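You operate a simulated robot arm through the tools that you are given. There is no shell and no other tool. Be economical: measure what you need, move in short steps, check, and stop when the job is done.

You run a simulated two-armed robot. Do the job below in one go: nothing can be reset, and whatever is moved stays where it is left.

## Task
Take the lid off the white jar and lay it down on the top of the black table.

It is judged by the outcome, as a careful person would: the job done as asked, and still so three seconds after it is handed in. It fails if anything else is knocked over, pushed out of place, dropped, spilled or broken. Lids that push on must go on centred and level and be pressed home; caps that screw on are set level and turned clockwise until they are tight.

## Robot
Two 7-joint arms with two-finger parallel grippers on one trunk, on a base that drives. Base frame: it is fixed to the floor where the robot stands at the start and does not move with it; the origin is under the middle of the robot, x ahead of it, y to its left, z up; the surface under the hand at the start is at about z = 860. Units: mm, rad, N and s.
The left shoulder is at the start at [59, 174, 1234], the right one opposite. With the tool pointing down near the work surface each hand reaches from about 100 to 680 mm from the robot's upright axis, wherever it stands, measured 20 degrees to its own side. Payload 3.6 kg a hand.
The TCP of each hand is the grasp point between the finger pads, 30 mm short of the fingertips. In the tool frame z runs along the fingers and y along their closing line. The gripper opens to 110 mm. The fingers are 20 mm wide and 10 mm thick; the gripper's body (48 by 112 mm) begins 55 mm behind the TCP.
Orientation is that of the tool frame in the base frame, as a unit quaternion [w, x, y, z]. With the fingers straight down and closing along the base's y, the tool's x points along the base's -x, its y along +y and its z along -z.

## Interface
- The arms move only by the tool nudge_tool. It takes "left_rows", "right_rows" or both (then of equal length, played together; a hand with none holds still); each is one flat list of numbers, 6 for each row, row after row: the shift along the tool's x, y, z in mm, then the turn, a rotation vector about the tool's x, y, z in rad. In form: [tx, ty, tz, ax, ay, az, tx, ty, tz, ax, ay, az, ...]. A call has 1 to 12 rows; each row is the pose to reach, as a shift and turn from the pose commanded when the call began, along the tool's axes at that moment. "left_fingers" and "right_fingers" are, for a hand that has rows, the gripper command, from -1 (shut) to 1 (fully open), values between in proportion, set as the call begins (left out, the last holds). A row lasts 0.2 s, in which the tool goes at most 50 mm and 0.15 rad; a call with a longer step from one row to the next is refused whole, and so is a gripper value outside its range. A pose out of reach is approached as far as the arm can. The call stops where the force on the tool passes 40 N (or 10 N more than at its start, if that is more) or the arm is blocked; 0.2 s more then pass. The fingers move at their own pace (about 153 mm/s each) and stop on an object; they squeeze with about 35 N. The grip force told is the motor's: it shows also when the fingers shut on nothing. Time passes only in rows, and 0.2 s behind the last, so rows that repeat a pose let the fingers close. It gives the time, the measured TCP pose, the force on the tool (base axes), the opening and the grip force at its end, in the units of the frame above (readings bear some noise), with the torque about the TCP (base axes, N m) and any sound that the robot's microphone picked up, and new pictures: "views" is both (left out), scene, wrist or none (wrist: the cameras of the hands that moved).
- Cameras (640 x 400 px; columns grow to the right, rows downward): "scene" is now at [142.6, 29.3, 1408.3]; the picture's right is [0.31, -0.95, 0.00], its down [-0.55, -0.18, -0.81] and it looks along [0.77, 0.25, -0.58] (base axes); focal length 269 px, centre (320, 200). "left" rides on the left gripper at [72, -17, -103] in its tool frame; the picture's right is [0.23, 0.97, 0.00], its down [-0.76, 0.18, -0.62] and it looks along [-0.61, 0.14, 0.78] (tool axes); focal length 222 px, centre (320, 200). "right" rides on the right gripper at [73, 17, -103] in its tool frame; the picture's right is [-0.23, 0.97, 0.00], its down [-0.76, -0.18, -0.62] and it looks along [-0.61, -0.14, 0.78] (tool axes); focal length 222 px, centre (320, 200). There is no depth. A picture from a camera that has moved, and an enlarged one, comes with that camera's place and axes in the base frame and with its lens.
- slide_trunk(by): slides the trunk up (or, below 0, down) by that many mm; the arms and the scene camera ride with it, the base frame stays. It gives what a move gives, with no picture.
- base_move(legs): drives the robot by 1 to 6 legs, each [ahead, left, turn to the left] in mm, mm and rad, along the robot's own axes; the way and the turn of a leg run together, so that a leg with both is an arc; at most 1500 mm and 3.142 rad a leg. The arms and the cameras ride along, it lands a little off, and it stops where it bumps. It gives what a move gives, and a new picture of the scene camera.
- aim_head(pan, tilt): turns the head with the scene camera to pan (to the left, within 1.501 rad either way) and tilt (down, from -0.506 to 1.204), counted from straight ahead of the robot. It gives what a move gives, and a new picture of the scene camera.
- inspect(camera, box): a new picture of the part [left, top, right, bottom] of that camera's present view, enlarged. The clock stands still meanwhile.
- hand_in(): hands the job in; it is judged then, once.

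Go step by step. Nothing tells you exact positions but the pictures and the camera data: compare them with the known pose of the tool, close in by small moves and look again before you grip or let go. The budget is 120 turns and 260 pictures, counting those below and the enlarged ones. Unless the task says otherwise, let go and move clear before handing in, and close with one line.

The tools are called after ">>>" as a command line: name --argument value ..., lists and objects as JSON in quotes. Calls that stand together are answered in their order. nudge_tool: Moves the arms, as the interface text tells. Its arguments: {"type":"object","properties":{"left_rows":{"type":"array","items":{"type":"number"}},"left_fingers":{"type":"number"},"right_rows":{"type":"array","items":{"type":"number"}},"right_fingers":{"type":"number"},"views":{"type":"string","enum":["both","scene","wrist","none"]}},"required":[]} The other tools are called the same way: slide_trunk (by) slides the trunk up or down; base_move (legs) drives the base; aim_head (pan, tilt) turns the head that bears the scene camera; inspect (camera, box) takes an enlarged picture of a part of a camera's view; hand_in () hands the job in.

At the start:

```text
time: 0.0
left_position: [485.3, 299.7, 1134.2]
left_orientation: [0.0, 0.0, 1.0, 0.0]
left_contact_force: [1.4, 0.4, 0.1]
left_ft_torque: [0.01, 0.0, -0.03]
left_finger_gap: 110.0
left_grip_force: 0.1
right_position: [451.2, -36.2, 1232.6]
right_orientation: [-0.001, 0.0, 1.0, 0.0]
right_contact_force: [-0.9, 0.4, -0.9]
right_ft_torque: [0.02, -0.04, 0.02]
right_finger_gap: 110.0
right_grip_force: 0.0
trunk travel left (down, up): [-350.0, 413.0]
robot x, y, heading: [-3.3, -1.6, -0.002]
head pan, tilt: [0.314, 0.62]
```

scene: 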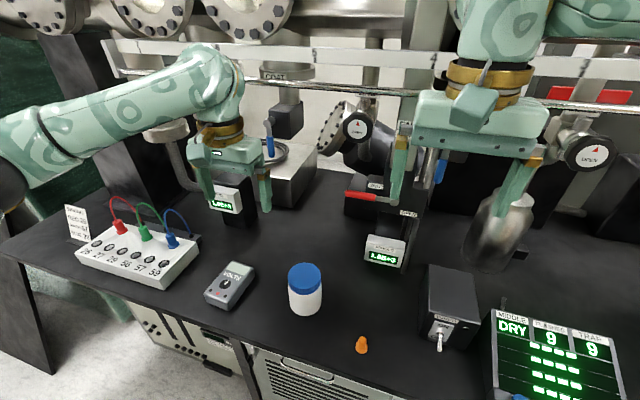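
right: 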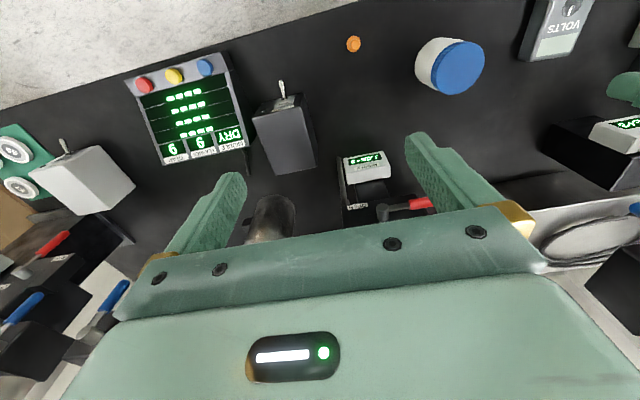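
left: 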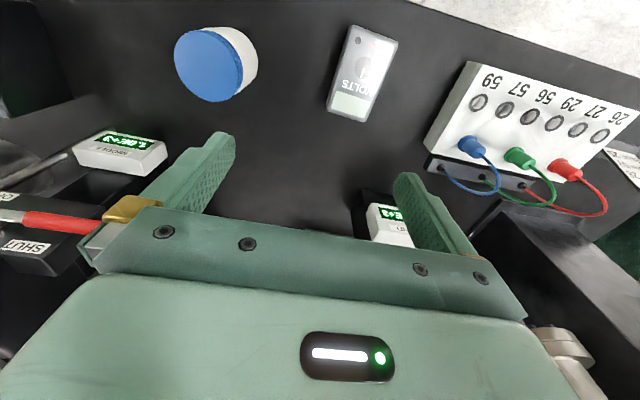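

The white jar with the blue lid stands near [485, 175], with its top at about z = 945. I'll look closer to see what kind of lid it has.

>>> inspect --camera "scene" --box '[260, 240, 350, 330]'

>>> inspect --camera "left" --box '[150, 10, 280, 120]'

>>> inspect --camera "right" --box '[390, 10, 510, 120]'

```text
4.44 times, centred on (305, 285) of scene
camera zoom: at [142.6, 29.3, 1408.3], right [0.31, -0.95, 0.0], down [-0.55, -0.18, -0.81], along [0.77, 0.25, -0.58], focal length 1196 px, centre (387, -178)
```

zoom: 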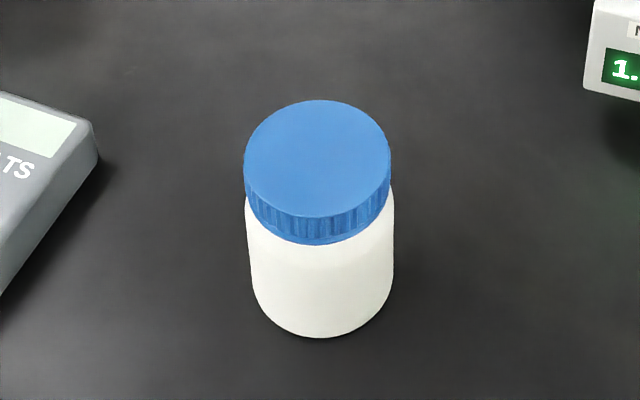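

```text
3.64 times, centred on (215, 65) of left
camera zoom: at [412.7, 282.9, 1238.2], right [-0.23, 0.97, 0.0], down [0.76, 0.18, 0.62], along [0.61, 0.14, -0.78], focal length 808 px, centre (702, 691)
```

zoom: 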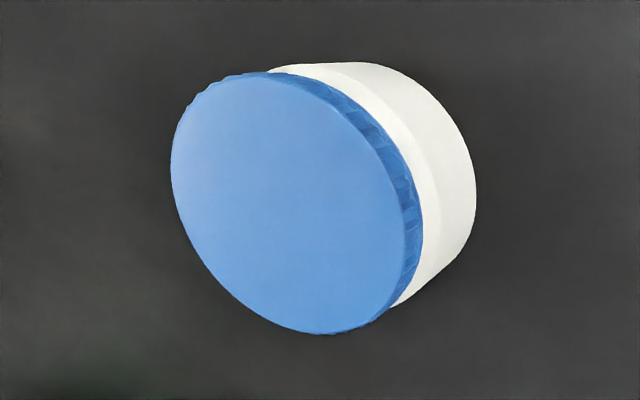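

```text
3.64 times, centred on (450, 65) of right
camera zoom: at [379.3, -20.9, 1336.8], right [0.23, 0.97, 0.0], down [0.76, -0.18, 0.62], along [0.61, -0.14, -0.78], focal length 808 px, centre (-153, 691)
```

zoom: 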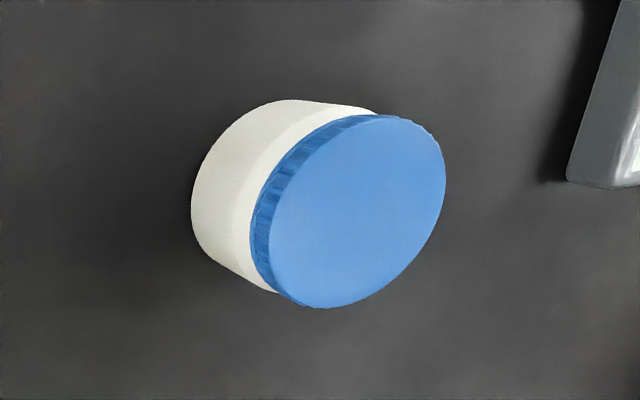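

It's a ribbed, screw-type cap with its top centre near [478, 171, 957] and a diameter of about 68. I'll bring the left hand above it, wrist pre-turned clockwise.

>>> nudge_tool --left_rows '[0.9, -16, 10, 0, 0, 0.15, 1.8, -32, 20, 0, 0, 0.3, 2.7, -48, 30, 0, 0, 0.45, 3.6, -64, 40, 0, 0, 0.6, 4.5, -80, 50, 0, 0, 0.75, 5.4, -96, 60, 0, 0, 0.9, 6.3, -112, 70, 0, 0, 1.05, 7.3, -128.7, 84, 0, 0, 1.2, 7.3, -128.7, 84, 0, 0, 1.2]' --left_fingers 1

```text
time: 2.0
left_position: [477.0, 173.6, 1049.4]
left_orientation: [0.0, 0.565, 0.825, 0.0]
left_contact_force: [0.1, 0.0, 0.0]
left_ft_torque: [0.0, -0.03, 0.02]
left_finger_gap: 109.9
left_grip_force: 0.0
right_position: [451.0, -36.0, 1232.6]
right_orientation: [-0.001, -0.001, 1.0, 0.0]
right_contact_force: [-1.0, 0.0, -0.3]
right_ft_torque: [-0.01, 0.01, -0.01]
right_finger_gap: 110.1
right_grip_force: 0.1
trunk travel left (down, up): [-350.0, 413.0]
robot x, y, heading: [0.4, -0.6, -0.003]
head pan, tilt: [0.314, 0.62]
camera scene: at [142.4, 29.5, 1408.4], right [0.31, -0.95, 0.0], down [-0.55, -0.18, -0.81], along [0.77, 0.25, -0.58], focal length 269 px, centre (320, 200)
camera left: at [435.3, 232.5, 1153.9], right [0.83, 0.56, 0.0], down [0.44, -0.65, 0.62], along [0.35, -0.52, -0.78], focal length 222 px, centre (320, 200)
```

scene: 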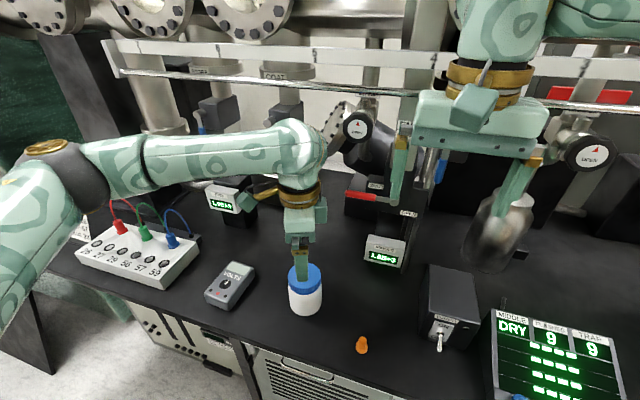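
left: 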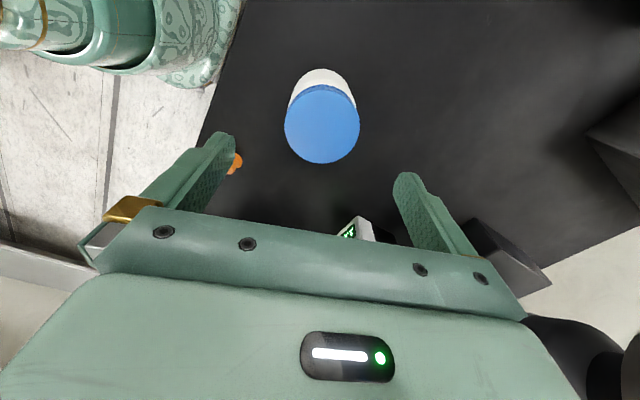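

The hand is centred above the lid. I'll descend until the fingertips sit alongside the cap's skirt (TCP about 973).

>>> nudge_tool --left_rows '[0, 0, 15, 0, 0, 0, 0, 0, 30, 0, 0, 0, 0, 0, 45, 0, 0, 0, 0, 0, 60, 0, 0, 0, 0, 0, 70, 0, 0, 0, 0, 0, 76, 0, 0, 0, 0, 0, 76, 0, 0, 0]'

>>> inspect --camera "scene" --box '[255, 220, 355, 320]'

```text
time: 3.6
left_position: [478.3, 171.5, 973.2]
left_orientation: [0.0, 0.564, 0.826, 0.0]
left_contact_force: [0.7, 0.5, -0.1]
left_ft_torque: [0.01, -0.01, 0.01]
left_finger_gap: 110.2
left_grip_force: 0.0
right_position: [451.9, -36.0, 1231.9]
right_orientation: [-0.001, 0.0, 1.0, 0.0]
right_contact_force: [0.0, 0.6, 0.1]
right_ft_torque: [-0.01, 0.01, 0.01]
right_finger_gap: 110.1
right_grip_force: 0.1
trunk travel left (down, up): [-350.0, 413.0]
robot x, y, heading: [-2.3, 1.9, -0.002]
head pan, tilt: [0.314, 0.62]
camera scene: at [142.6, 29.2, 1408.3], right [0.31, -0.95, 0.0], down [-0.55, -0.18, -0.81], along [0.77, 0.25, -0.58], focal length 269 px, centre (320, 200)
camera left: at [436.2, 232.7, 1077.3], right [0.82, 0.57, 0.0], down [0.44, -0.64, 0.62], along [0.35, -0.51, -0.78], focal length 222 px, centre (320, 200)
```

scene: 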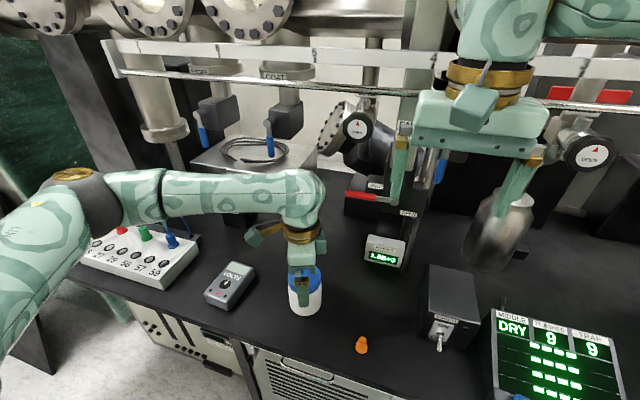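
left: 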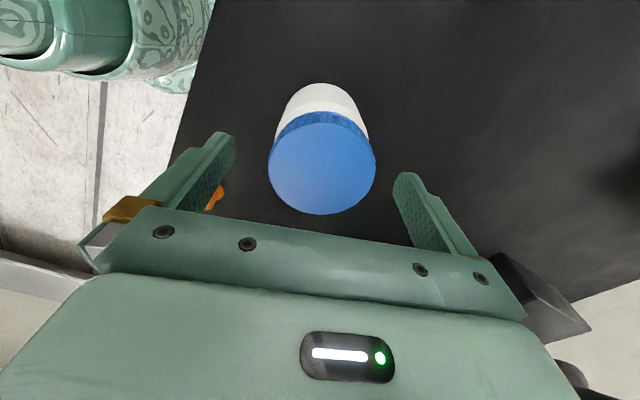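

```text
4.00 times, centred on (305, 270) of scene
camera zoom: at [142.6, 29.2, 1408.3], right [0.31, -0.95, 0.0], down [-0.55, -0.18, -0.81], along [0.77, 0.25, -0.58], focal length 1077 px, centre (380, -80)
```

zoom: 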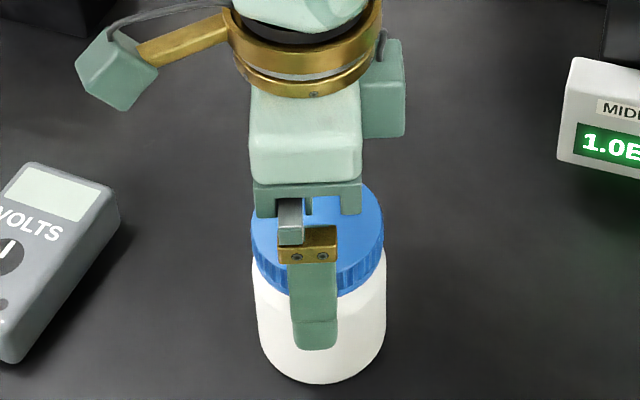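

The fingertips are level with the cap's skirt and the lid is centred between them. I'll close on it now.

>>> nudge_tool --left_rows '[0, 0, 0, 0, 0, 0, 0, 0, 0, 0, 0, 0, 0, 0, 0, 0, 0, 0]' --left_fingers -1

>>> inspect --camera "scene" --box '[255, 220, 355, 320]'

```text
time: 4.4
left_position: [477.9, 171.9, 973.0]
left_orientation: [0.0, 0.565, 0.825, 0.001]
left_contact_force: [0.2, -0.3, -0.2]
left_ft_torque: [0.01, 0.05, 0.0]
left_finger_gap: 65.3
left_grip_force: 35.3
right_position: [450.5, -36.2, 1232.7]
right_orientation: [0.0, 0.0, 1.0, 0.0]
right_contact_force: [-0.3, -0.7, 0.3]
right_ft_torque: [0.0, 0.0, -0.04]
right_finger_gap: 110.1
right_grip_force: 0.1
trunk travel left (down, up): [-350.0, 413.0]
robot x, y, heading: [-0.7, -0.3, -0.001]
head pan, tilt: [0.314, 0.62]
camera scene: at [142.6, 29.3, 1408.3], right [0.31, -0.95, 0.0], down [-0.55, -0.18, -0.81], along [0.77, 0.25, -0.58], focal length 269 px, centre (320, 200)
camera left: at [436.2, 232.7, 1077.5], right [0.82, 0.57, 0.0], down [0.44, -0.64, 0.62], along [0.35, -0.51, -0.78], focal length 222 px, centre (320, 200)
```

scene: 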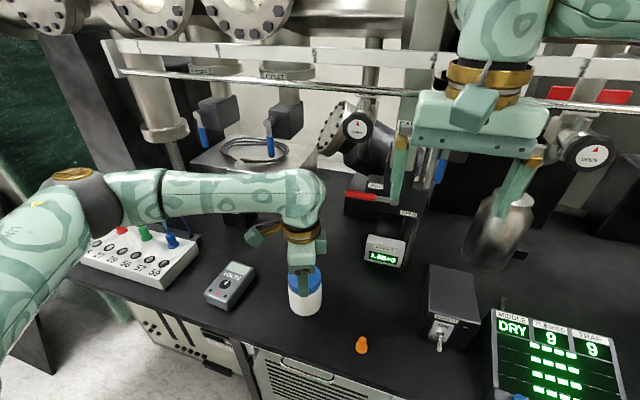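
left: 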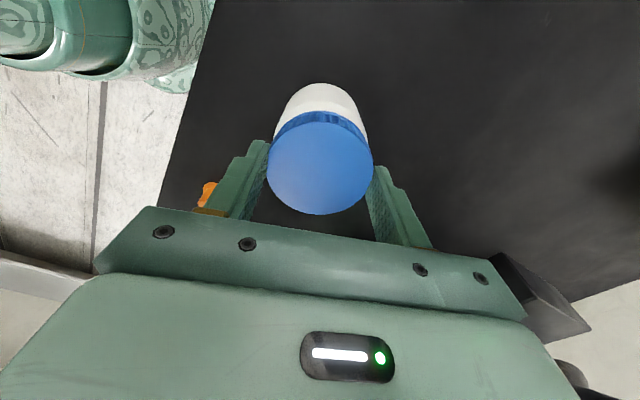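

```text
4.00 times, centred on (305, 270) of scene
camera zoom: at [142.6, 29.3, 1408.3], right [0.31, -0.95, 0.0], down [-0.55, -0.18, -0.81], along [0.77, 0.25, -0.58], focal length 1077 px, centre (380, -80)
```

zoom: 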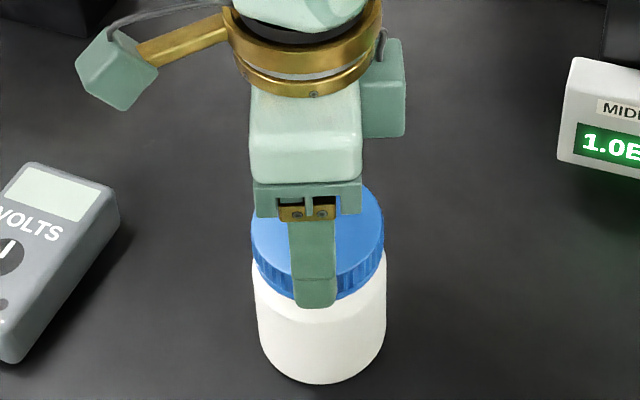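

The lid is gripped, with a gap of 65. I'll turn it a little counterclockwise and watch the torque.

>>> nudge_tool --left_rows '[0, 0, 1, 0, 0, -0.1, 0, 0, 1, 0, 0, -0.2, 0, 0, 1, 0, 0, -0.3, 0, 0, 1, 0, 0, -0.4]' --views "wrist"

```text
time: 5.4
left_position: [476.5, 171.7, 973.3]
left_orientation: [0.0, 0.388, 0.922, 0.0]
left_contact_force: [-1.3, 0.4, 3.3]
left_ft_torque: [0.03, 0.22, -0.01]
left_finger_gap: 65.7
left_grip_force: 35.3
right_position: [450.7, -36.1, 1232.0]
right_orientation: [0.0, 0.0, 1.0, 0.0]
right_contact_force: [0.3, -0.7, 0.0]
right_ft_torque: [0.01, -0.06, 0.0]
right_finger_gap: 110.3
right_grip_force: 0.1
trunk travel left (down, up): [-350.0, 413.0]
robot x, y, heading: [0.2, 1.7, 0.001]
head pan, tilt: [0.314, 0.62]
camera left: at [414.7, 211.2, 1077.1], right [0.54, 0.84, 0.0], down [0.66, -0.42, 0.62], along [0.53, -0.34, -0.78], focal length 222 px, centre (320, 200)
```

left: 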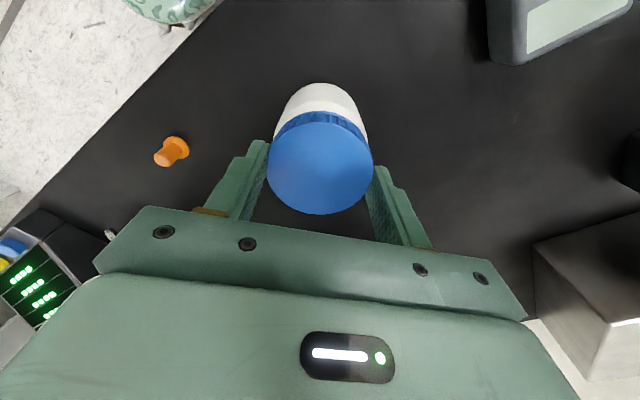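

There is hardly any torque, so either the cap is loose or the jar is turning with it. I'll keep turning without pressing and see whether the lid rises.

>>> nudge_tool --left_rows '[0, 0, 0, 0, 0, -0.15, 0, 0, 0, 0, 0, -0.3, 0, 0, 0, 0, 0, -0.45, 0, 0, 0, 0, 0, -0.6, 0, 0, 0, 0, 0, -0.75, 0, 0, 0, 0, 0, -0.9, 0, 0, 0, 0, 0, -1.05, 0, 0, 0, 0, 0, -1.2, 0, 0, 0, 0, 0, -1.35, 0, 0, 0, 0, 0, -1.5, 0, 0, 0, 0, 0, -1.65, 0, 0, 0, 0, 0, -1.8]'

>>> inspect --camera "scene" --box '[255, 220, 355, 320]'

```text
time: 8.0
left_position: [477.5, 171.4, 973.4]
left_orientation: [0.0, -0.482, 0.876, 0.0]
left_contact_force: [-0.7, -1.2, 1.5]
left_ft_torque: [-0.1, -0.01, -0.01]
left_finger_gap: 65.6
left_grip_force: 35.2
right_position: [451.6, -37.9, 1233.4]
right_orientation: [0.0, 0.0, 1.0, 0.0]
right_contact_force: [1.2, 0.2, -0.8]
right_ft_torque: [0.0, -0.04, -0.02]
right_finger_gap: 110.1
right_grip_force: 0.0
trunk travel left (down, up): [-350.0, 413.0]
robot x, y, heading: [2.3, -2.6, -0.003]
head pan, tilt: [0.314, 0.62]
camera scene: at [142.5, 29.0, 1408.4], right [0.31, -0.95, 0.0], down [-0.55, -0.18, -0.81], along [0.77, 0.25, -0.58], focal length 269 px, centre (320, 200)
camera left: at [453.5, 100.9, 1077.4], right [-0.94, 0.33, 0.0], down [0.26, 0.74, 0.62], along [0.21, 0.59, -0.78], focal length 222 px, centre (320, 200)
```

scene: 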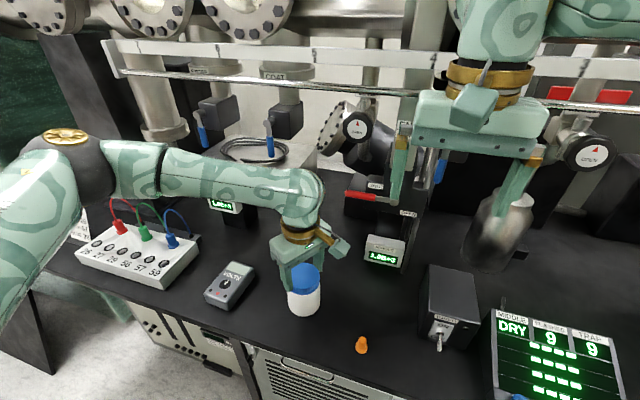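
left: 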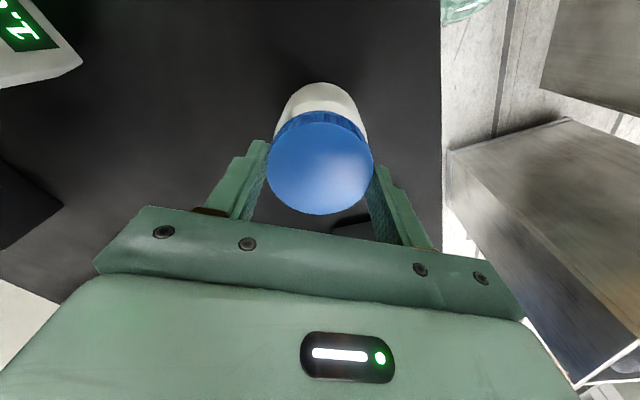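

```text
4.00 times, centred on (305, 270) of scene
camera zoom: at [142.5, 29.0, 1408.4], right [0.31, -0.95, 0.0], down [-0.55, -0.18, -0.81], along [0.77, 0.25, -0.58], focal length 1077 px, centre (380, -80)
```

zoom: 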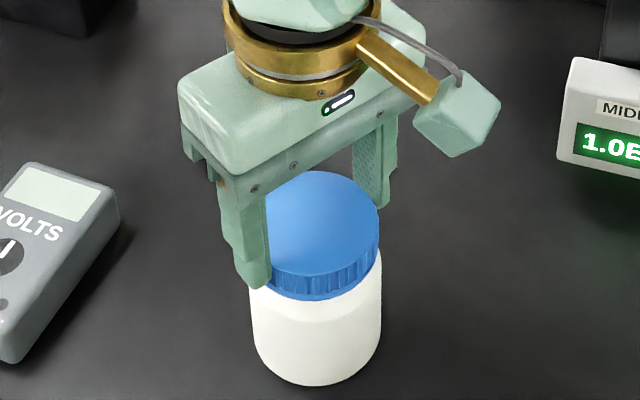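

The lid shows no visible rise, so the jar is probably spinning with it. I'll press down moderately while turning, so the table's friction holds the jar, and read the torque.

>>> nudge_tool --left_rows '[0, 0, 3, 0, 0, 0, 0, 0, 6, 0, 0, 0, 0, 0, 6, 0, 0, -0.1, 0, 0, 6, 0, 0, -0.2, 0, 0, 6, 0, 0, -0.3]'

>>> inspect --camera "scene" --box '[255, 220, 355, 320]'

```text
time: 8.8
left_position: [478.2, 171.1, 972.3]
left_orientation: [0.004, -0.51, 0.86, -0.004]
left_contact_force: [-8.9, 1.9, 21.9]
left_ft_torque: [0.38, 0.73, 0.03]
left_finger_gap: 65.2
left_grip_force: 34.8
right_position: [448.6, -36.1, 1233.6]
right_orientation: [0.001, -0.001, 1.0, 0.001]
right_contact_force: [0.1, 0.1, 0.2]
right_ft_torque: [0.02, -0.01, 0.04]
right_finger_gap: 110.3
right_grip_force: 0.1
trunk travel left (down, up): [-350.0, 413.0]
robot x, y, heading: [-2.4, 0.5, -0.0]
head pan, tilt: [0.314, 0.62]
stopped in row 3 (left hand): the force on the tool passed its limit at 42 N (the readings are from after the stop); the commanded pose is now the measured one
camera scene: at [139.7, 29.3, 1408.6], right [0.31, -0.95, 0.0], down [-0.55, -0.18, -0.81], along [0.77, 0.25, -0.58], focal length 269 px, centre (320, 200)
camera left: at [457.1, 99.2, 1076.3], right [-0.96, 0.27, -0.01], down [0.2, 0.76, 0.62], along [0.18, 0.6, -0.78], focal length 222 px, centre (320, 200)
```

scene: 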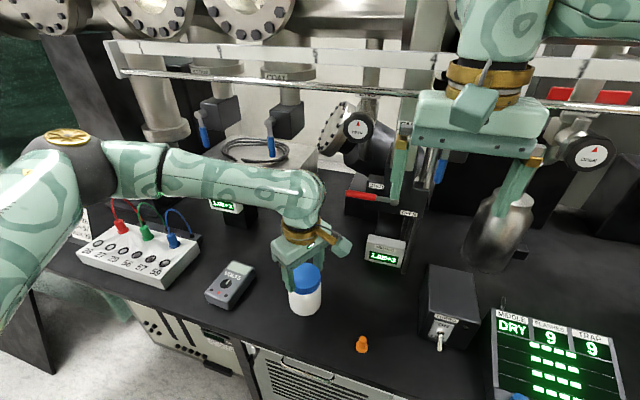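
left: 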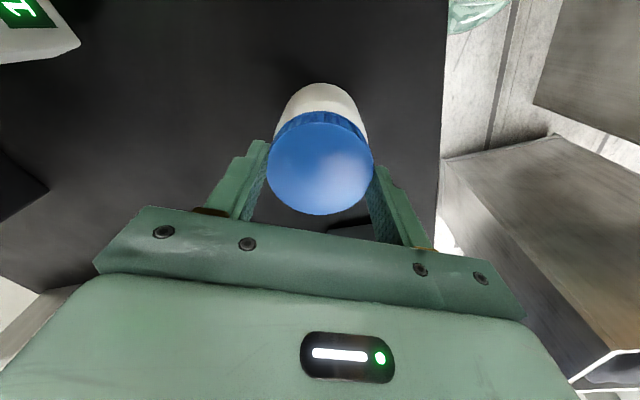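

```text
4.00 times, centred on (305, 270) of scene
camera zoom: at [139.7, 29.3, 1408.6], right [0.31, -0.95, 0.0], down [-0.55, -0.18, -0.81], along [0.77, 0.25, -0.58], focal length 1077 px, centre (380, -80)
```

zoom: 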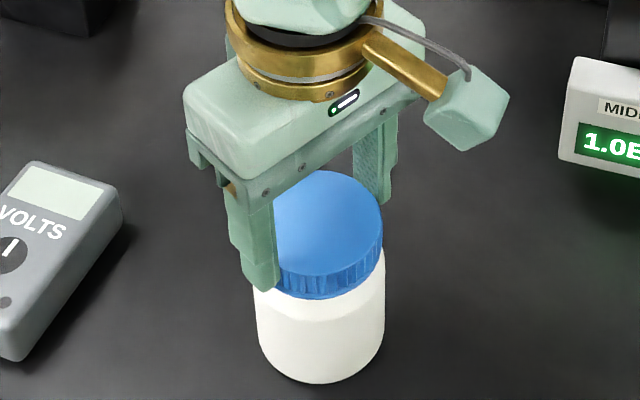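

Pressing is stiff, about 7 N per mm. I'll turn on at the present light press of 20 N or less and read the torque.

>>> nudge_tool --left_rows '[0, 0, 1, 0, 0, -0.08, 0, 0, 1.5, 0, 0, -0.16, 0, 0, 1.5, 0, 0, -0.24, 0, 0, 1.5, 0, 0, -0.32, 0, 0, 1.5, 0, 0, -0.4]' --views "none"

```text
time: 9.6
left_position: [479.6, 170.8, 972.0]
left_orientation: [0.005, -0.601, 0.799, -0.007]
left_contact_force: [-9.4, -0.4, 22.9]
left_ft_torque: [0.29, 0.78, 0.04]
left_finger_gap: 65.2
left_grip_force: 34.8
right_position: [448.7, -36.3, 1233.6]
right_orientation: [0.001, 0.0, 1.0, 0.001]
right_contact_force: [-0.1, 0.3, -1.0]
right_ft_torque: [-0.01, 0.02, -0.02]
right_finger_gap: 110.0
right_grip_force: 0.1
trunk travel left (down, up): [-350.0, 413.0]
robot x, y, heading: [-0.6, 0.8, 0.0]
head pan, tilt: [0.314, 0.62]
stopped in row 3 (left hand): the force on the tool passed its limit at 41 N (the readings are from after the stop); the commanded pose is now the measured one
```

The one-handed torque stays low, so the jar must be held. I'll ease off the press, open the left hand and lift it clear, then bring the right hand to hold the body.

>>> nudge_tool --left_rows '[0, 0, -1.5, 0, 0, 0, 0, 0, -2.5, 0, 0, 0, 0, 0, -2.5, 0, 0, 0]' --views "none"

>>> nudge_tool --left_rows '[0, 0, 0, 0, 0, 0, 0, 0, 0, 0, 0, 0, 0, 0, -20, 0, 0, 0, 0, 0, -50, 0, 0, 0, 0, 0, -90, 0, 0, 0, 0, 0, -130, 0, 0, 0.1, 0, 0, -160, 0, 0, 0.25, 0, 0, -180, 0, 0, 0.4, 0, 0, -200, 0, 0, 0.55, 0, 0, -200, 0, 0, 0.7]' --left_fingers 1

```text
time: 10.4
left_position: [480.4, 170.9, 972.1]
left_orientation: [0.004, -0.601, 0.799, -0.005]
left_contact_force: [-1.3, -2.1, 6.0]
left_ft_torque: [-0.2, 0.11, -0.03]
left_finger_gap: 65.2
left_grip_force: 35.1
right_position: [450.9, -36.8, 1233.2]
right_orientation: [0.0, -0.001, 1.0, 0.0]
right_contact_force: [-0.2, -0.6, -0.5]
right_ft_torque: [0.03, -0.06, 0.01]
right_finger_gap: 110.2
right_grip_force: 0.0
trunk travel left (down, up): [-350.0, 413.0]
robot x, y, heading: [0.2, 2.1, 0.0]
head pan, tilt: [0.314, 0.62]
```

```text
time: 12.6
left_position: [478.6, 172.4, 1174.4]
left_orientation: [0.005, -0.289, 0.957, -0.003]
left_contact_force: [0.2, -0.1, 0.3]
left_ft_torque: [0.01, 0.01, -0.03]
left_finger_gap: 110.0
left_grip_force: 0.1
right_position: [451.4, -36.1, 1233.7]
right_orientation: [0.0, 0.0, 1.0, 0.0]
right_contact_force: [0.1, -0.8, 0.4]
right_ft_torque: [-0.02, -0.03, -0.03]
right_finger_gap: 110.0
right_grip_force: 0.0
trunk travel left (down, up): [-350.0, 413.0]
robot x, y, heading: [-0.7, 0.8, -0.001]
head pan, tilt: [0.314, 0.62]
camera scene: at [142.8, 29.7, 1408.3], right [0.31, -0.95, 0.0], down [-0.55, -0.18, -0.81], along [0.77, 0.25, -0.58], focal length 269 px, centre (320, 200)
camera left: at [426.9, 117.4, 1276.5], right [-0.73, 0.68, -0.01], down [0.53, 0.57, 0.63], along [0.44, 0.45, -0.78], focal length 222 px, centre (320, 200)
```

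scene: 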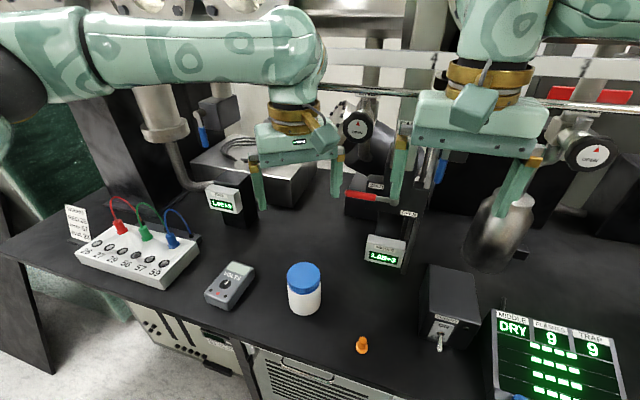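
left: 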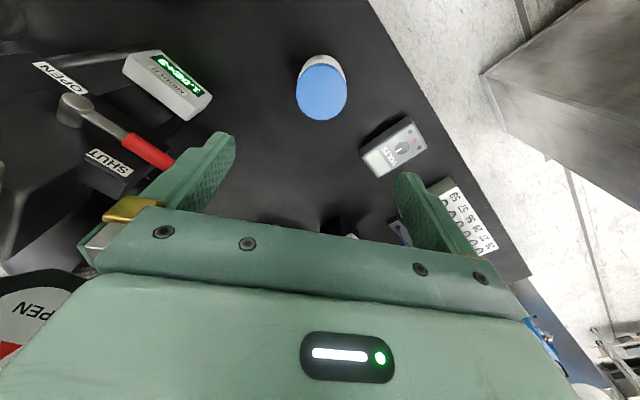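

I'll move the left hand aside and pitch the right hand so its fingers point forward, 30° below horizontal, ahead of the jar.

>>> nudge_tool --left_rows '[-7, 10.4, 0, 0, 0, 0, -14, 20.8, 0, 0, 0, 0, -21, 31, 0, 0, 0, 0, -28, 41.6, 0, 0, 0, 0, -35, 52, 0, 0, 0, 0, -42, 62, 0, 0, 0, 0, -49, 73, 0, 0, 0, 0, -55, 83, 0, 0, 0, 0, -55, 83, 0, 0, 0, 0]' --right_rows '[11, 4, 16, 0, -0.131, 0, 22, 9, 33, 0, -0.262, 0, 33, 13, 50, 0, -0.393, 0, 44, 18, 66, 0, -0.524, 0, 55, 22, 83, 0, -0.655, 0, 66, 27, 100, 0, -0.785, 0, 78, 31, 116, 0, -0.916, 0, 89, 36, 133, 0, -1.047, 0, 89, 36, 133, 0, -1.047, 0]' --right_fingers 1

```text
time: 14.8
left_position: [477.0, 271.9, 1173.7]
left_orientation: [0.006, -0.291, 0.957, -0.002]
left_contact_force: [-0.4, 0.0, 0.1]
left_ft_torque: [-0.04, 0.02, 0.02]
left_finger_gap: 110.0
left_grip_force: 0.2
right_position: [387.5, -1.3, 1120.9]
right_orientation: [0.518, 0.046, 0.854, 0.009]
right_contact_force: [-0.4, 0.7, -0.3]
right_ft_torque: [-0.01, -0.02, 0.01]
right_finger_gap: 110.0
right_grip_force: 0.1
trunk travel left (down, up): [-350.0, 413.0]
robot x, y, heading: [-0.1, 0.1, -0.001]
head pan, tilt: [0.314, 0.62]
stopped in row 9 (right hand): the arm was blocked; the commanded pose is now the measured one
camera scene: at [142.3, 29.9, 1408.4], right [0.31, -0.95, 0.0], down [-0.55, -0.18, -0.81], along [0.77, 0.25, -0.58], focal length 269 px, centre (320, 200)
camera right: at [264.8, 23.5, 1105.7], right [0.17, 0.95, 0.26], down [-0.21, -0.22, 0.95], along [0.96, -0.22, 0.17], focal length 222 px, centre (320, 200)
camera left: at [425.4, 217.2, 1276.5], right [-0.73, 0.68, -0.01], down [0.53, 0.57, 0.63], along [0.43, 0.45, -0.78], focal length 222 px, centre (320, 200)
```

scene: 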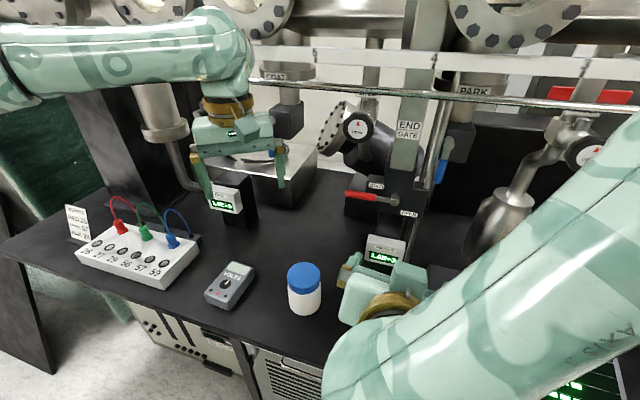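
right: 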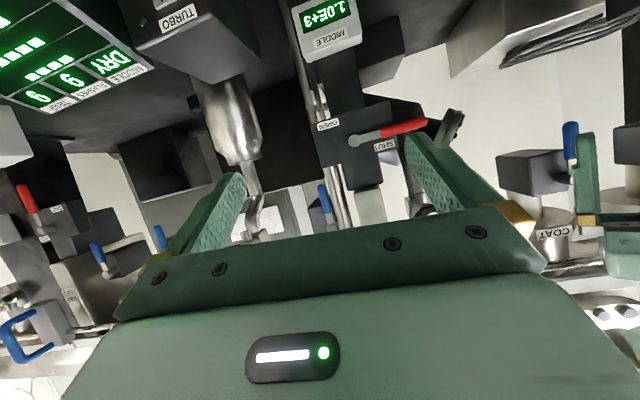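
left: 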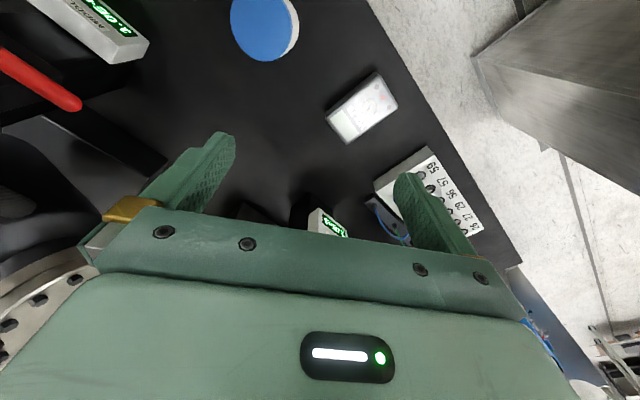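

The right arm hits a joint limit this close to the trunk. I'll back the robot off 150 mm and lower the trunk to give both arms room.

>>> base_move --legs '[[-150, 0, 0]]'

>>> slide_trunk --by -120

```text
time: 16.3
left_position: [336.1, 267.2, 1172.4]
left_orientation: [0.005, -0.288, 0.958, -0.003]
left_contact_force: [0.2, -0.4, 0.3]
left_ft_torque: [0.04, 0.05, 0.02]
left_finger_gap: 109.9
left_grip_force: 0.1
right_position: [244.7, -6.1, 1120.2]
right_orientation: [0.519, 0.049, 0.854, 0.008]
right_contact_force: [0.4, -0.4, -0.6]
right_ft_torque: [0.04, 0.02, 0.0]
right_finger_gap: 109.7
right_grip_force: 0.1
trunk travel left (down, up): [-350.0, 413.0]
robot x, y, heading: [-143.7, -1.8, -0.005]
head pan, tilt: [0.314, 0.62]
stopped in leg 1: the robot was blocked; the commanded pose is now the measured one
camera scene: at [-0.4, 27.4, 1408.2], right [0.3, -0.95, 0.0], down [-0.55, -0.18, -0.81], along [0.77, 0.25, -0.58], focal length 269 px, centre (320, 200)
```

scene: 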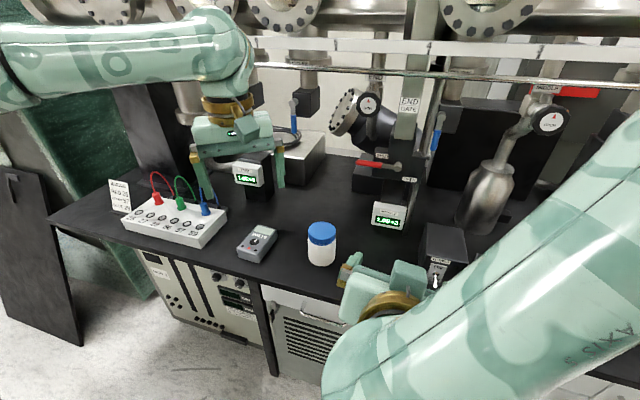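

```text
time: 17.8
left_position: [334.7, 267.2, 1054.3]
left_orientation: [0.007, -0.287, 0.958, -0.004]
left_contact_force: [-1.1, 0.3, 0.2]
left_ft_torque: [-0.03, -0.01, -0.01]
left_finger_gap: 109.9
left_grip_force: 0.0
right_position: [273.8, -18.9, 1007.8]
right_orientation: [0.544, 0.085, 0.835, -0.014]
right_contact_force: [-0.2, 0.2, -0.3]
right_ft_torque: [0.0, -0.01, 0.0]
right_finger_gap: 109.9
right_grip_force: 0.0
trunk travel left (down, up): [-230.0, 533.0]
robot x, y, heading: [-141.9, -1.2, -0.007]
head pan, tilt: [0.314, 0.62]
```

The robot stands 143 mm further back with the trunk down 118. I'll lift the left hand out of the way and set the right hand up at the pre-grasp pose in front of the jar.

>>> nudge_tool --left_rows '[-12.5, -3.75, -11.25, 0, 0, 0, -25, -7.5, -22.5, 0, 0, 0, -37.5, -11.2, -33.7, 0, 0, 0, -50, -15, -45, 0, 0, 0, -62.5, -18.7, -56, 0, 0, 0, -75, -22.5, -67.5, 0, 0, 0, -87.5, -26, -79, 0, 0, 0, -100, -30, -90, 0, 0, 0, -100, -30, -90, 0, 0, 0]' --right_rows '[3, 21, 10, -0.043, 0.014, -0.0315, 6, 42, 20, -0.086, 0.029, -0.063, 9, 63, 30, -0.129, 0.043, -0.0945, 12, 84, 39.5, -0.172, 0.0575, -0.126, 15.4, 105, 49, -0.215, 0.072, -0.1575, 18.5, 126, 59, -0.258, 0.086, -0.189, 21.5, 147, 69, -0.301, 0.1, -0.22, 24.6, 167.4, 78.9, -0.344, 0.115, -0.252, 24.6, 167.4, 78.9, -0.344, 0.115, -0.252]'

```text
time: 19.8
left_position: [433.4, 298.0, 1145.5]
left_orientation: [0.005, -0.287, 0.958, -0.002]
left_contact_force: [0.2, 0.4, -1.2]
left_ft_torque: [0.01, 0.0, -0.01]
left_finger_gap: 109.8
left_grip_force: 0.1
right_position: [317.1, 159.8, 953.3]
right_orientation: [0.467, -0.149, 0.867, 0.092]
right_contact_force: [-0.6, 0.3, -0.1]
right_ft_torque: [0.01, 0.0, 0.01]
right_finger_gap: 109.8
right_grip_force: 0.1
trunk travel left (down, up): [-230.0, 533.0]
robot x, y, heading: [-143.3, -0.9, 0.0]
head pan, tilt: [0.314, 0.62]
camera scene: at [49.7, 27.7, 1285.6], right [0.3, -0.95, 0.0], down [-0.55, -0.18, -0.81], along [0.78, 0.25, -0.58], focal length 269 px, centre (320, 200)
camera right: at [191.8, 132.0, 950.3], right [-0.22, 0.95, 0.21], down [-0.03, -0.22, 0.97], along [0.98, 0.2, 0.08], focal length 222 px, centre (320, 200)
camera left: at [381.8, 243.9, 1248.6], right [-0.73, 0.69, -0.01], down [0.53, 0.57, 0.63], along [0.44, 0.45, -0.78], focal length 222 px, centre (320, 200)
```

scene: 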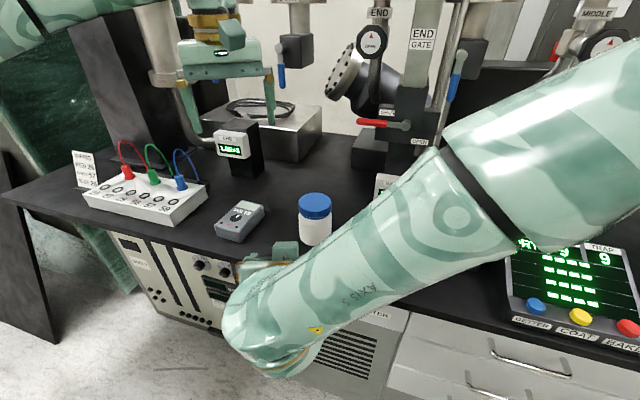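
right: 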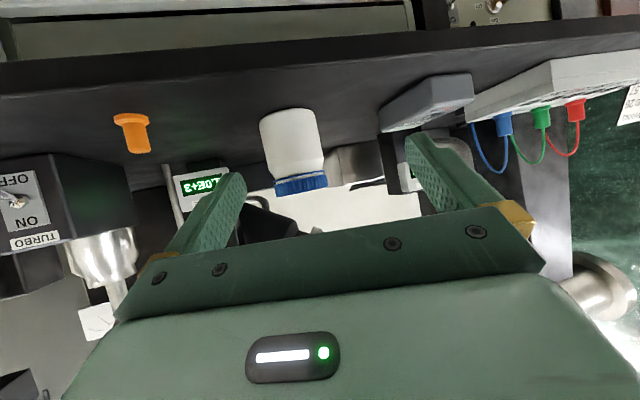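
left: 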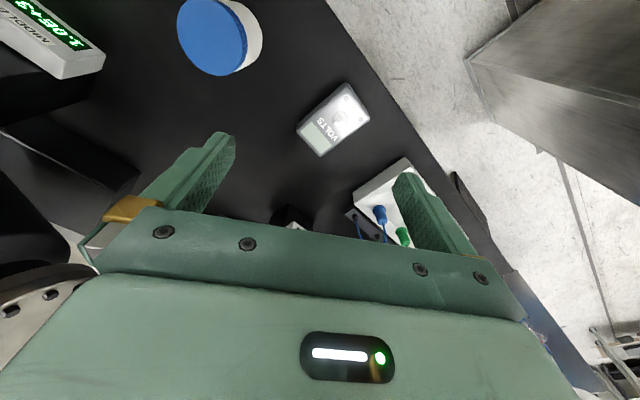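

The right hand is in front of the jar at the right tilt. I'll align it laterally and advance halfway.

>>> nudge_tool --right_rows '[-10, -11, 0, 0, 0, 0, -20, -23, 0, 0, 0, 0, -30, -34, 0, 0, 0, 0, -38.4, -45.5, 0, 0, 0, 0, -38.4, -45.5, 20, 0, 0, 0, -38.4, -45.5, 40, 0, 0, 0, -38.4, -45.5, 60, 0, 0, 0, -38.4, -45.5, 60, 0, 0, 0, -38.4, -45.5, 60, 0, 0, 0]'

```text
time: 21.8
left_position: [433.8, 298.5, 1145.1]
left_orientation: [0.006, -0.287, 0.958, -0.003]
left_contact_force: [0.9, 1.1, -0.1]
left_ft_torque: [-0.01, -0.01, 0.0]
left_finger_gap: 110.0
left_grip_force: 0.0
right_position: [399.2, 143.5, 951.3]
right_orientation: [0.466, -0.149, 0.867, 0.092]
right_contact_force: [0.1, -0.5, -1.0]
right_ft_torque: [-0.01, 0.02, 0.0]
right_finger_gap: 110.0
right_grip_force: 0.1
trunk travel left (down, up): [-230.0, 533.0]
robot x, y, heading: [-143.4, 0.1, -0.007]
head pan, tilt: [0.314, 0.62]
camera scene: at [50.3, 27.7, 1285.4], right [0.3, -0.95, 0.0], down [-0.55, -0.18, -0.81], along [0.78, 0.25, -0.58], focal length 269 px, centre (320, 200)
camera right: at [275.5, 114.6, 948.0], right [-0.22, 0.95, 0.21], down [-0.03, -0.22, 0.97], along [0.98, 0.2, 0.08], focal length 222 px, centre (320, 200)
```

scene: 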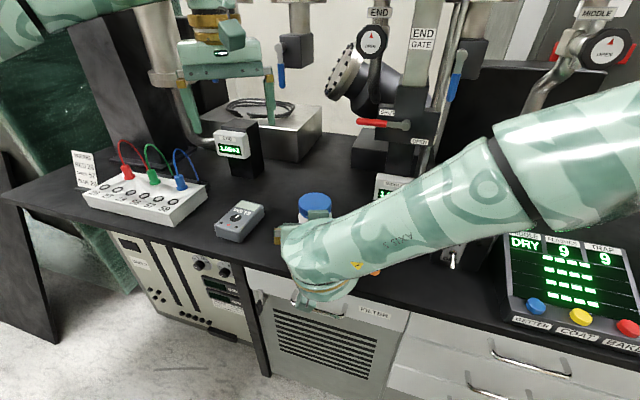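
right: 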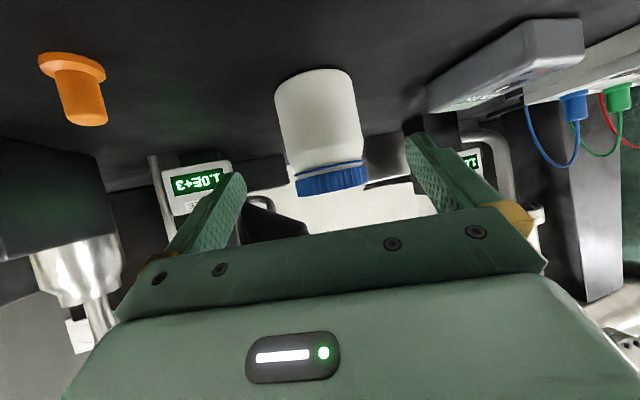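

The jar is centred between the right fingers. I'll advance the remaining 80 mm along the fingers.

>>> nudge_tool --right_rows '[0, 0, 12, 0, 0, 0, 0, 0, 24, 0, 0, 0, 0, 0, 36, 0, 0, 0, 0, 0, 48, 0, 0, 0, 0, 0, 60, 0, 0, 0, 0, 0, 70, 0, 0, 0, 0, 0, 80, 0, 0, 0, 0, 0, 80, 0, 0, 0]'

>>> inspect --camera "scene" --box '[240, 150, 400, 300]'

```text
time: 23.6
left_position: [433.8, 297.6, 1145.0]
left_orientation: [0.005, -0.287, 0.958, -0.003]
left_contact_force: [-0.1, 0.4, -0.2]
left_ft_torque: [-0.02, 0.03, 0.01]
left_finger_gap: 110.2
left_grip_force: 0.1
right_position: [461.3, 167.2, 906.3]
right_orientation: [0.467, -0.149, 0.867, 0.092]
right_contact_force: [-0.6, 0.0, 1.1]
right_ft_torque: [0.01, -0.02, 0.03]
right_finger_gap: 110.0
right_grip_force: 0.1
trunk travel left (down, up): [-230.0, 533.0]
robot x, y, heading: [-142.4, -2.4, -0.003]
head pan, tilt: [0.314, 0.62]
camera scene: at [50.0, 27.5, 1285.5], right [0.3, -0.95, 0.0], down [-0.55, -0.18, -0.81], along [0.78, 0.25, -0.58], focal length 269 px, centre (320, 200)
camera right: at [336.9, 138.1, 904.2], right [-0.21, 0.95, 0.21], down [-0.03, -0.22, 0.97], along [0.98, 0.2, 0.08], focal length 222 px, centre (320, 200)
```

scene: 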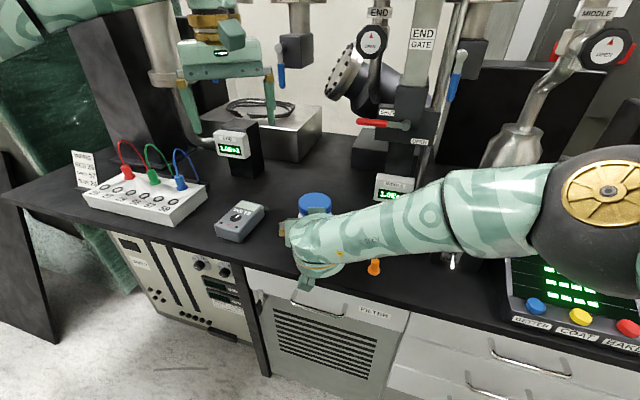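
right: 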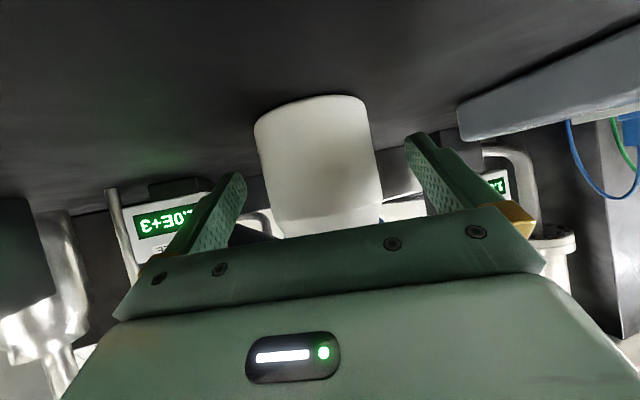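

```text
2.67 times, centred on (320, 225) of scene
camera zoom: at [50.0, 27.5, 1285.5], right [0.3, -0.95, 0.0], down [-0.55, -0.18, -0.81], along [0.78, 0.25, -0.58], focal length 718 px, centre (320, 133)
```

zoom: 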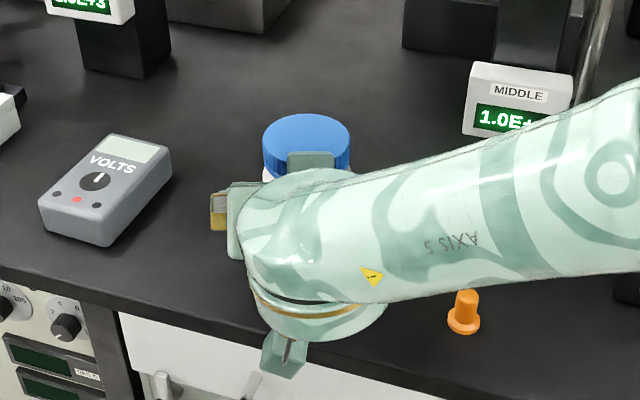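

The jar body is between the right fingers. I'll close the right hand on it.

>>> nudge_tool --right_rows '[0, 0, 0, 0, 0, 0, 0, 0, 0, 0, 0, 0, 0, 0, 0, 0, 0, 0]' --right_fingers -1

>>> inspect --camera "left" --box '[150, 0, 280, 100]'

```text
time: 24.4
left_position: [432.9, 297.7, 1145.1]
left_orientation: [0.006, -0.288, 0.958, -0.002]
left_contact_force: [0.0, 0.2, -0.3]
left_ft_torque: [0.03, -0.03, -0.01]
left_finger_gap: 110.0
left_grip_force: 0.1
right_position: [461.1, 167.0, 908.1]
right_orientation: [0.467, -0.148, 0.867, 0.092]
right_contact_force: [-0.2, 0.8, -0.1]
right_ft_torque: [-0.01, 0.01, 0.0]
right_finger_gap: 69.9
right_grip_force: 34.9
trunk travel left (down, up): [-230.0, 533.0]
robot x, y, heading: [-145.6, -1.2, -0.006]
head pan, tilt: [0.314, 0.62]
camera scene: at [50.2, 27.6, 1285.4], right [0.3, -0.95, 0.0], down [-0.55, -0.18, -0.81], along [0.78, 0.25, -0.58], focal length 269 px, centre (320, 200)
camera right: at [336.9, 138.1, 904.2], right [-0.21, 0.95, 0.21], down [-0.03, -0.22, 0.97], along [0.98, 0.2, 0.08], focal length 222 px, centre (320, 200)
```

scene: 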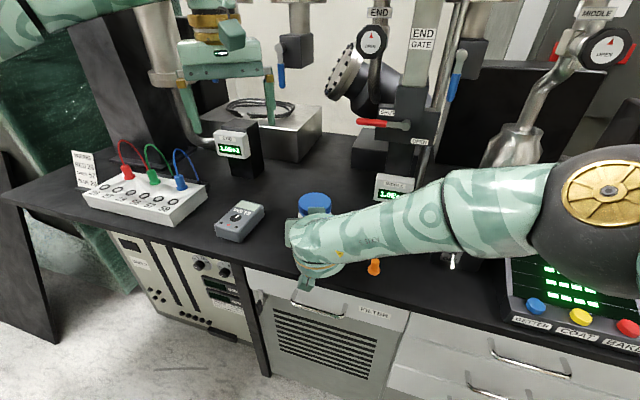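
right: 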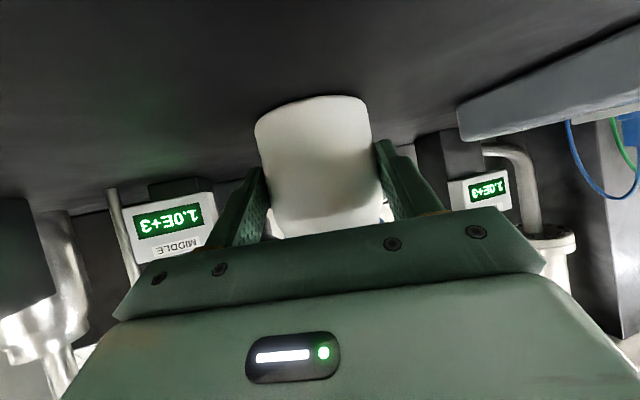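

```text
4.00 times, centred on (215, 50) of left
camera zoom: at [382.2, 243.9, 1248.3], right [-0.73, 0.69, -0.01], down [0.53, 0.57, 0.63], along [0.44, 0.45, -0.78], focal length 888 px, centre (740, 800)
```

zoom: 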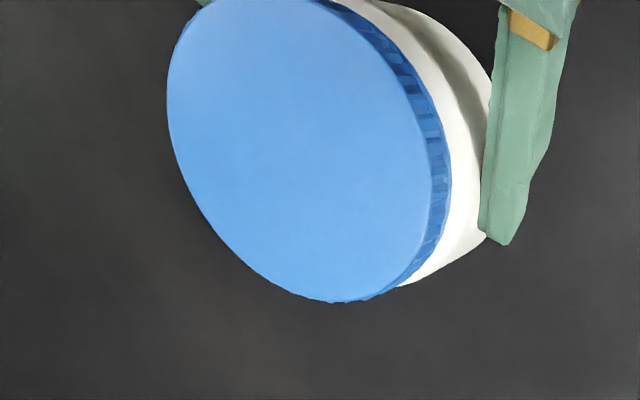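

The jar is held by the right hand, with a gap of 70. Now the left hand goes back above the lid, pre-turned clockwise and opened only partly so it clears the right gripper.

>>> nudge_tool --left_rows '[3.7, -14.4, 9, 0, 0, 0.13, 7.4, -28.8, 18, 0, 0, 0.26, 11.1, -43, 27, 0, 0, 0.4, 14.8, -57.6, 36, 0, 0, 0.53, 18.5, -72, 45, 0, 0, 0.66, 22.2, -86, 54, 0, 0, 0.8, 25.9, -101, 64, 0, 0, 0.93, 29.6, -115, 74, 0, 0, 1.06, 33.3, -129.6, 85, -0.009, 0.0096, 1.2, 33.3, -129.6, 85, -0.009, 0.0096, 1.2]' --left_fingers 0.55

```text
time: 26.6
left_position: [478.0, 172.0, 1061.8]
left_orientation: [0.0, 0.304, 0.953, 0.002]
left_contact_force: [0.2, 0.2, 0.4]
left_ft_torque: [0.02, 0.01, -0.05]
left_finger_gap: 85.4
left_grip_force: 0.0
right_position: [460.5, 166.4, 907.4]
right_orientation: [0.465, -0.148, 0.868, 0.091]
right_contact_force: [-1.3, 0.2, -0.5]
right_ft_torque: [-0.01, -0.02, 0.0]
right_finger_gap: 69.6
right_grip_force: 34.9
trunk travel left (down, up): [-230.0, 533.0]
robot x, y, heading: [-140.7, -2.9, -0.008]
head pan, tilt: [0.314, 0.62]
camera scene: at [50.1, 27.8, 1285.5], right [0.3, -0.95, 0.0], down [-0.55, -0.18, -0.81], along [0.78, 0.25, -0.58], focal length 269 px, centre (320, 200)
camera left: at [409.5, 198.7, 1165.4], right [0.38, 0.93, 0.01], down [0.72, -0.3, 0.62], along [0.58, -0.23, -0.78], focal length 222 px, centre (320, 200)
```

scene: 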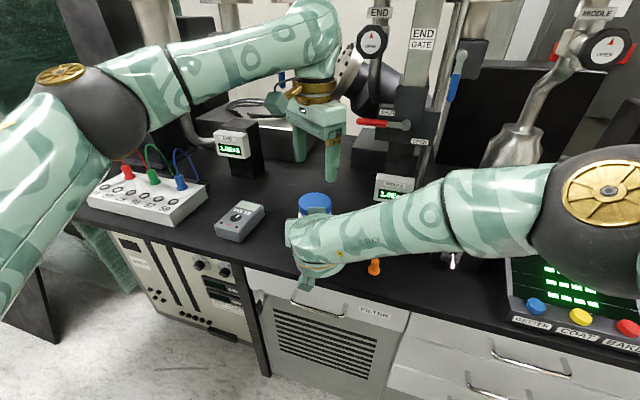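
left: 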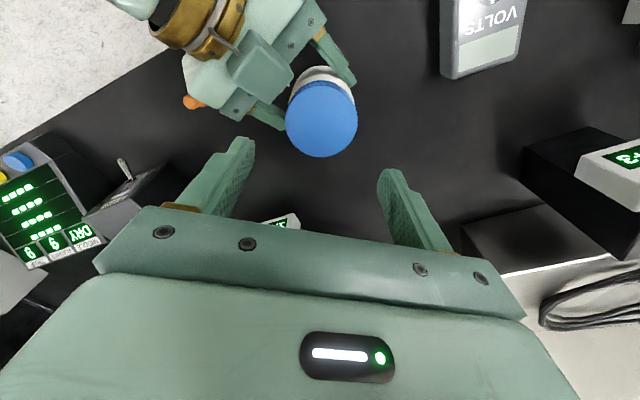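

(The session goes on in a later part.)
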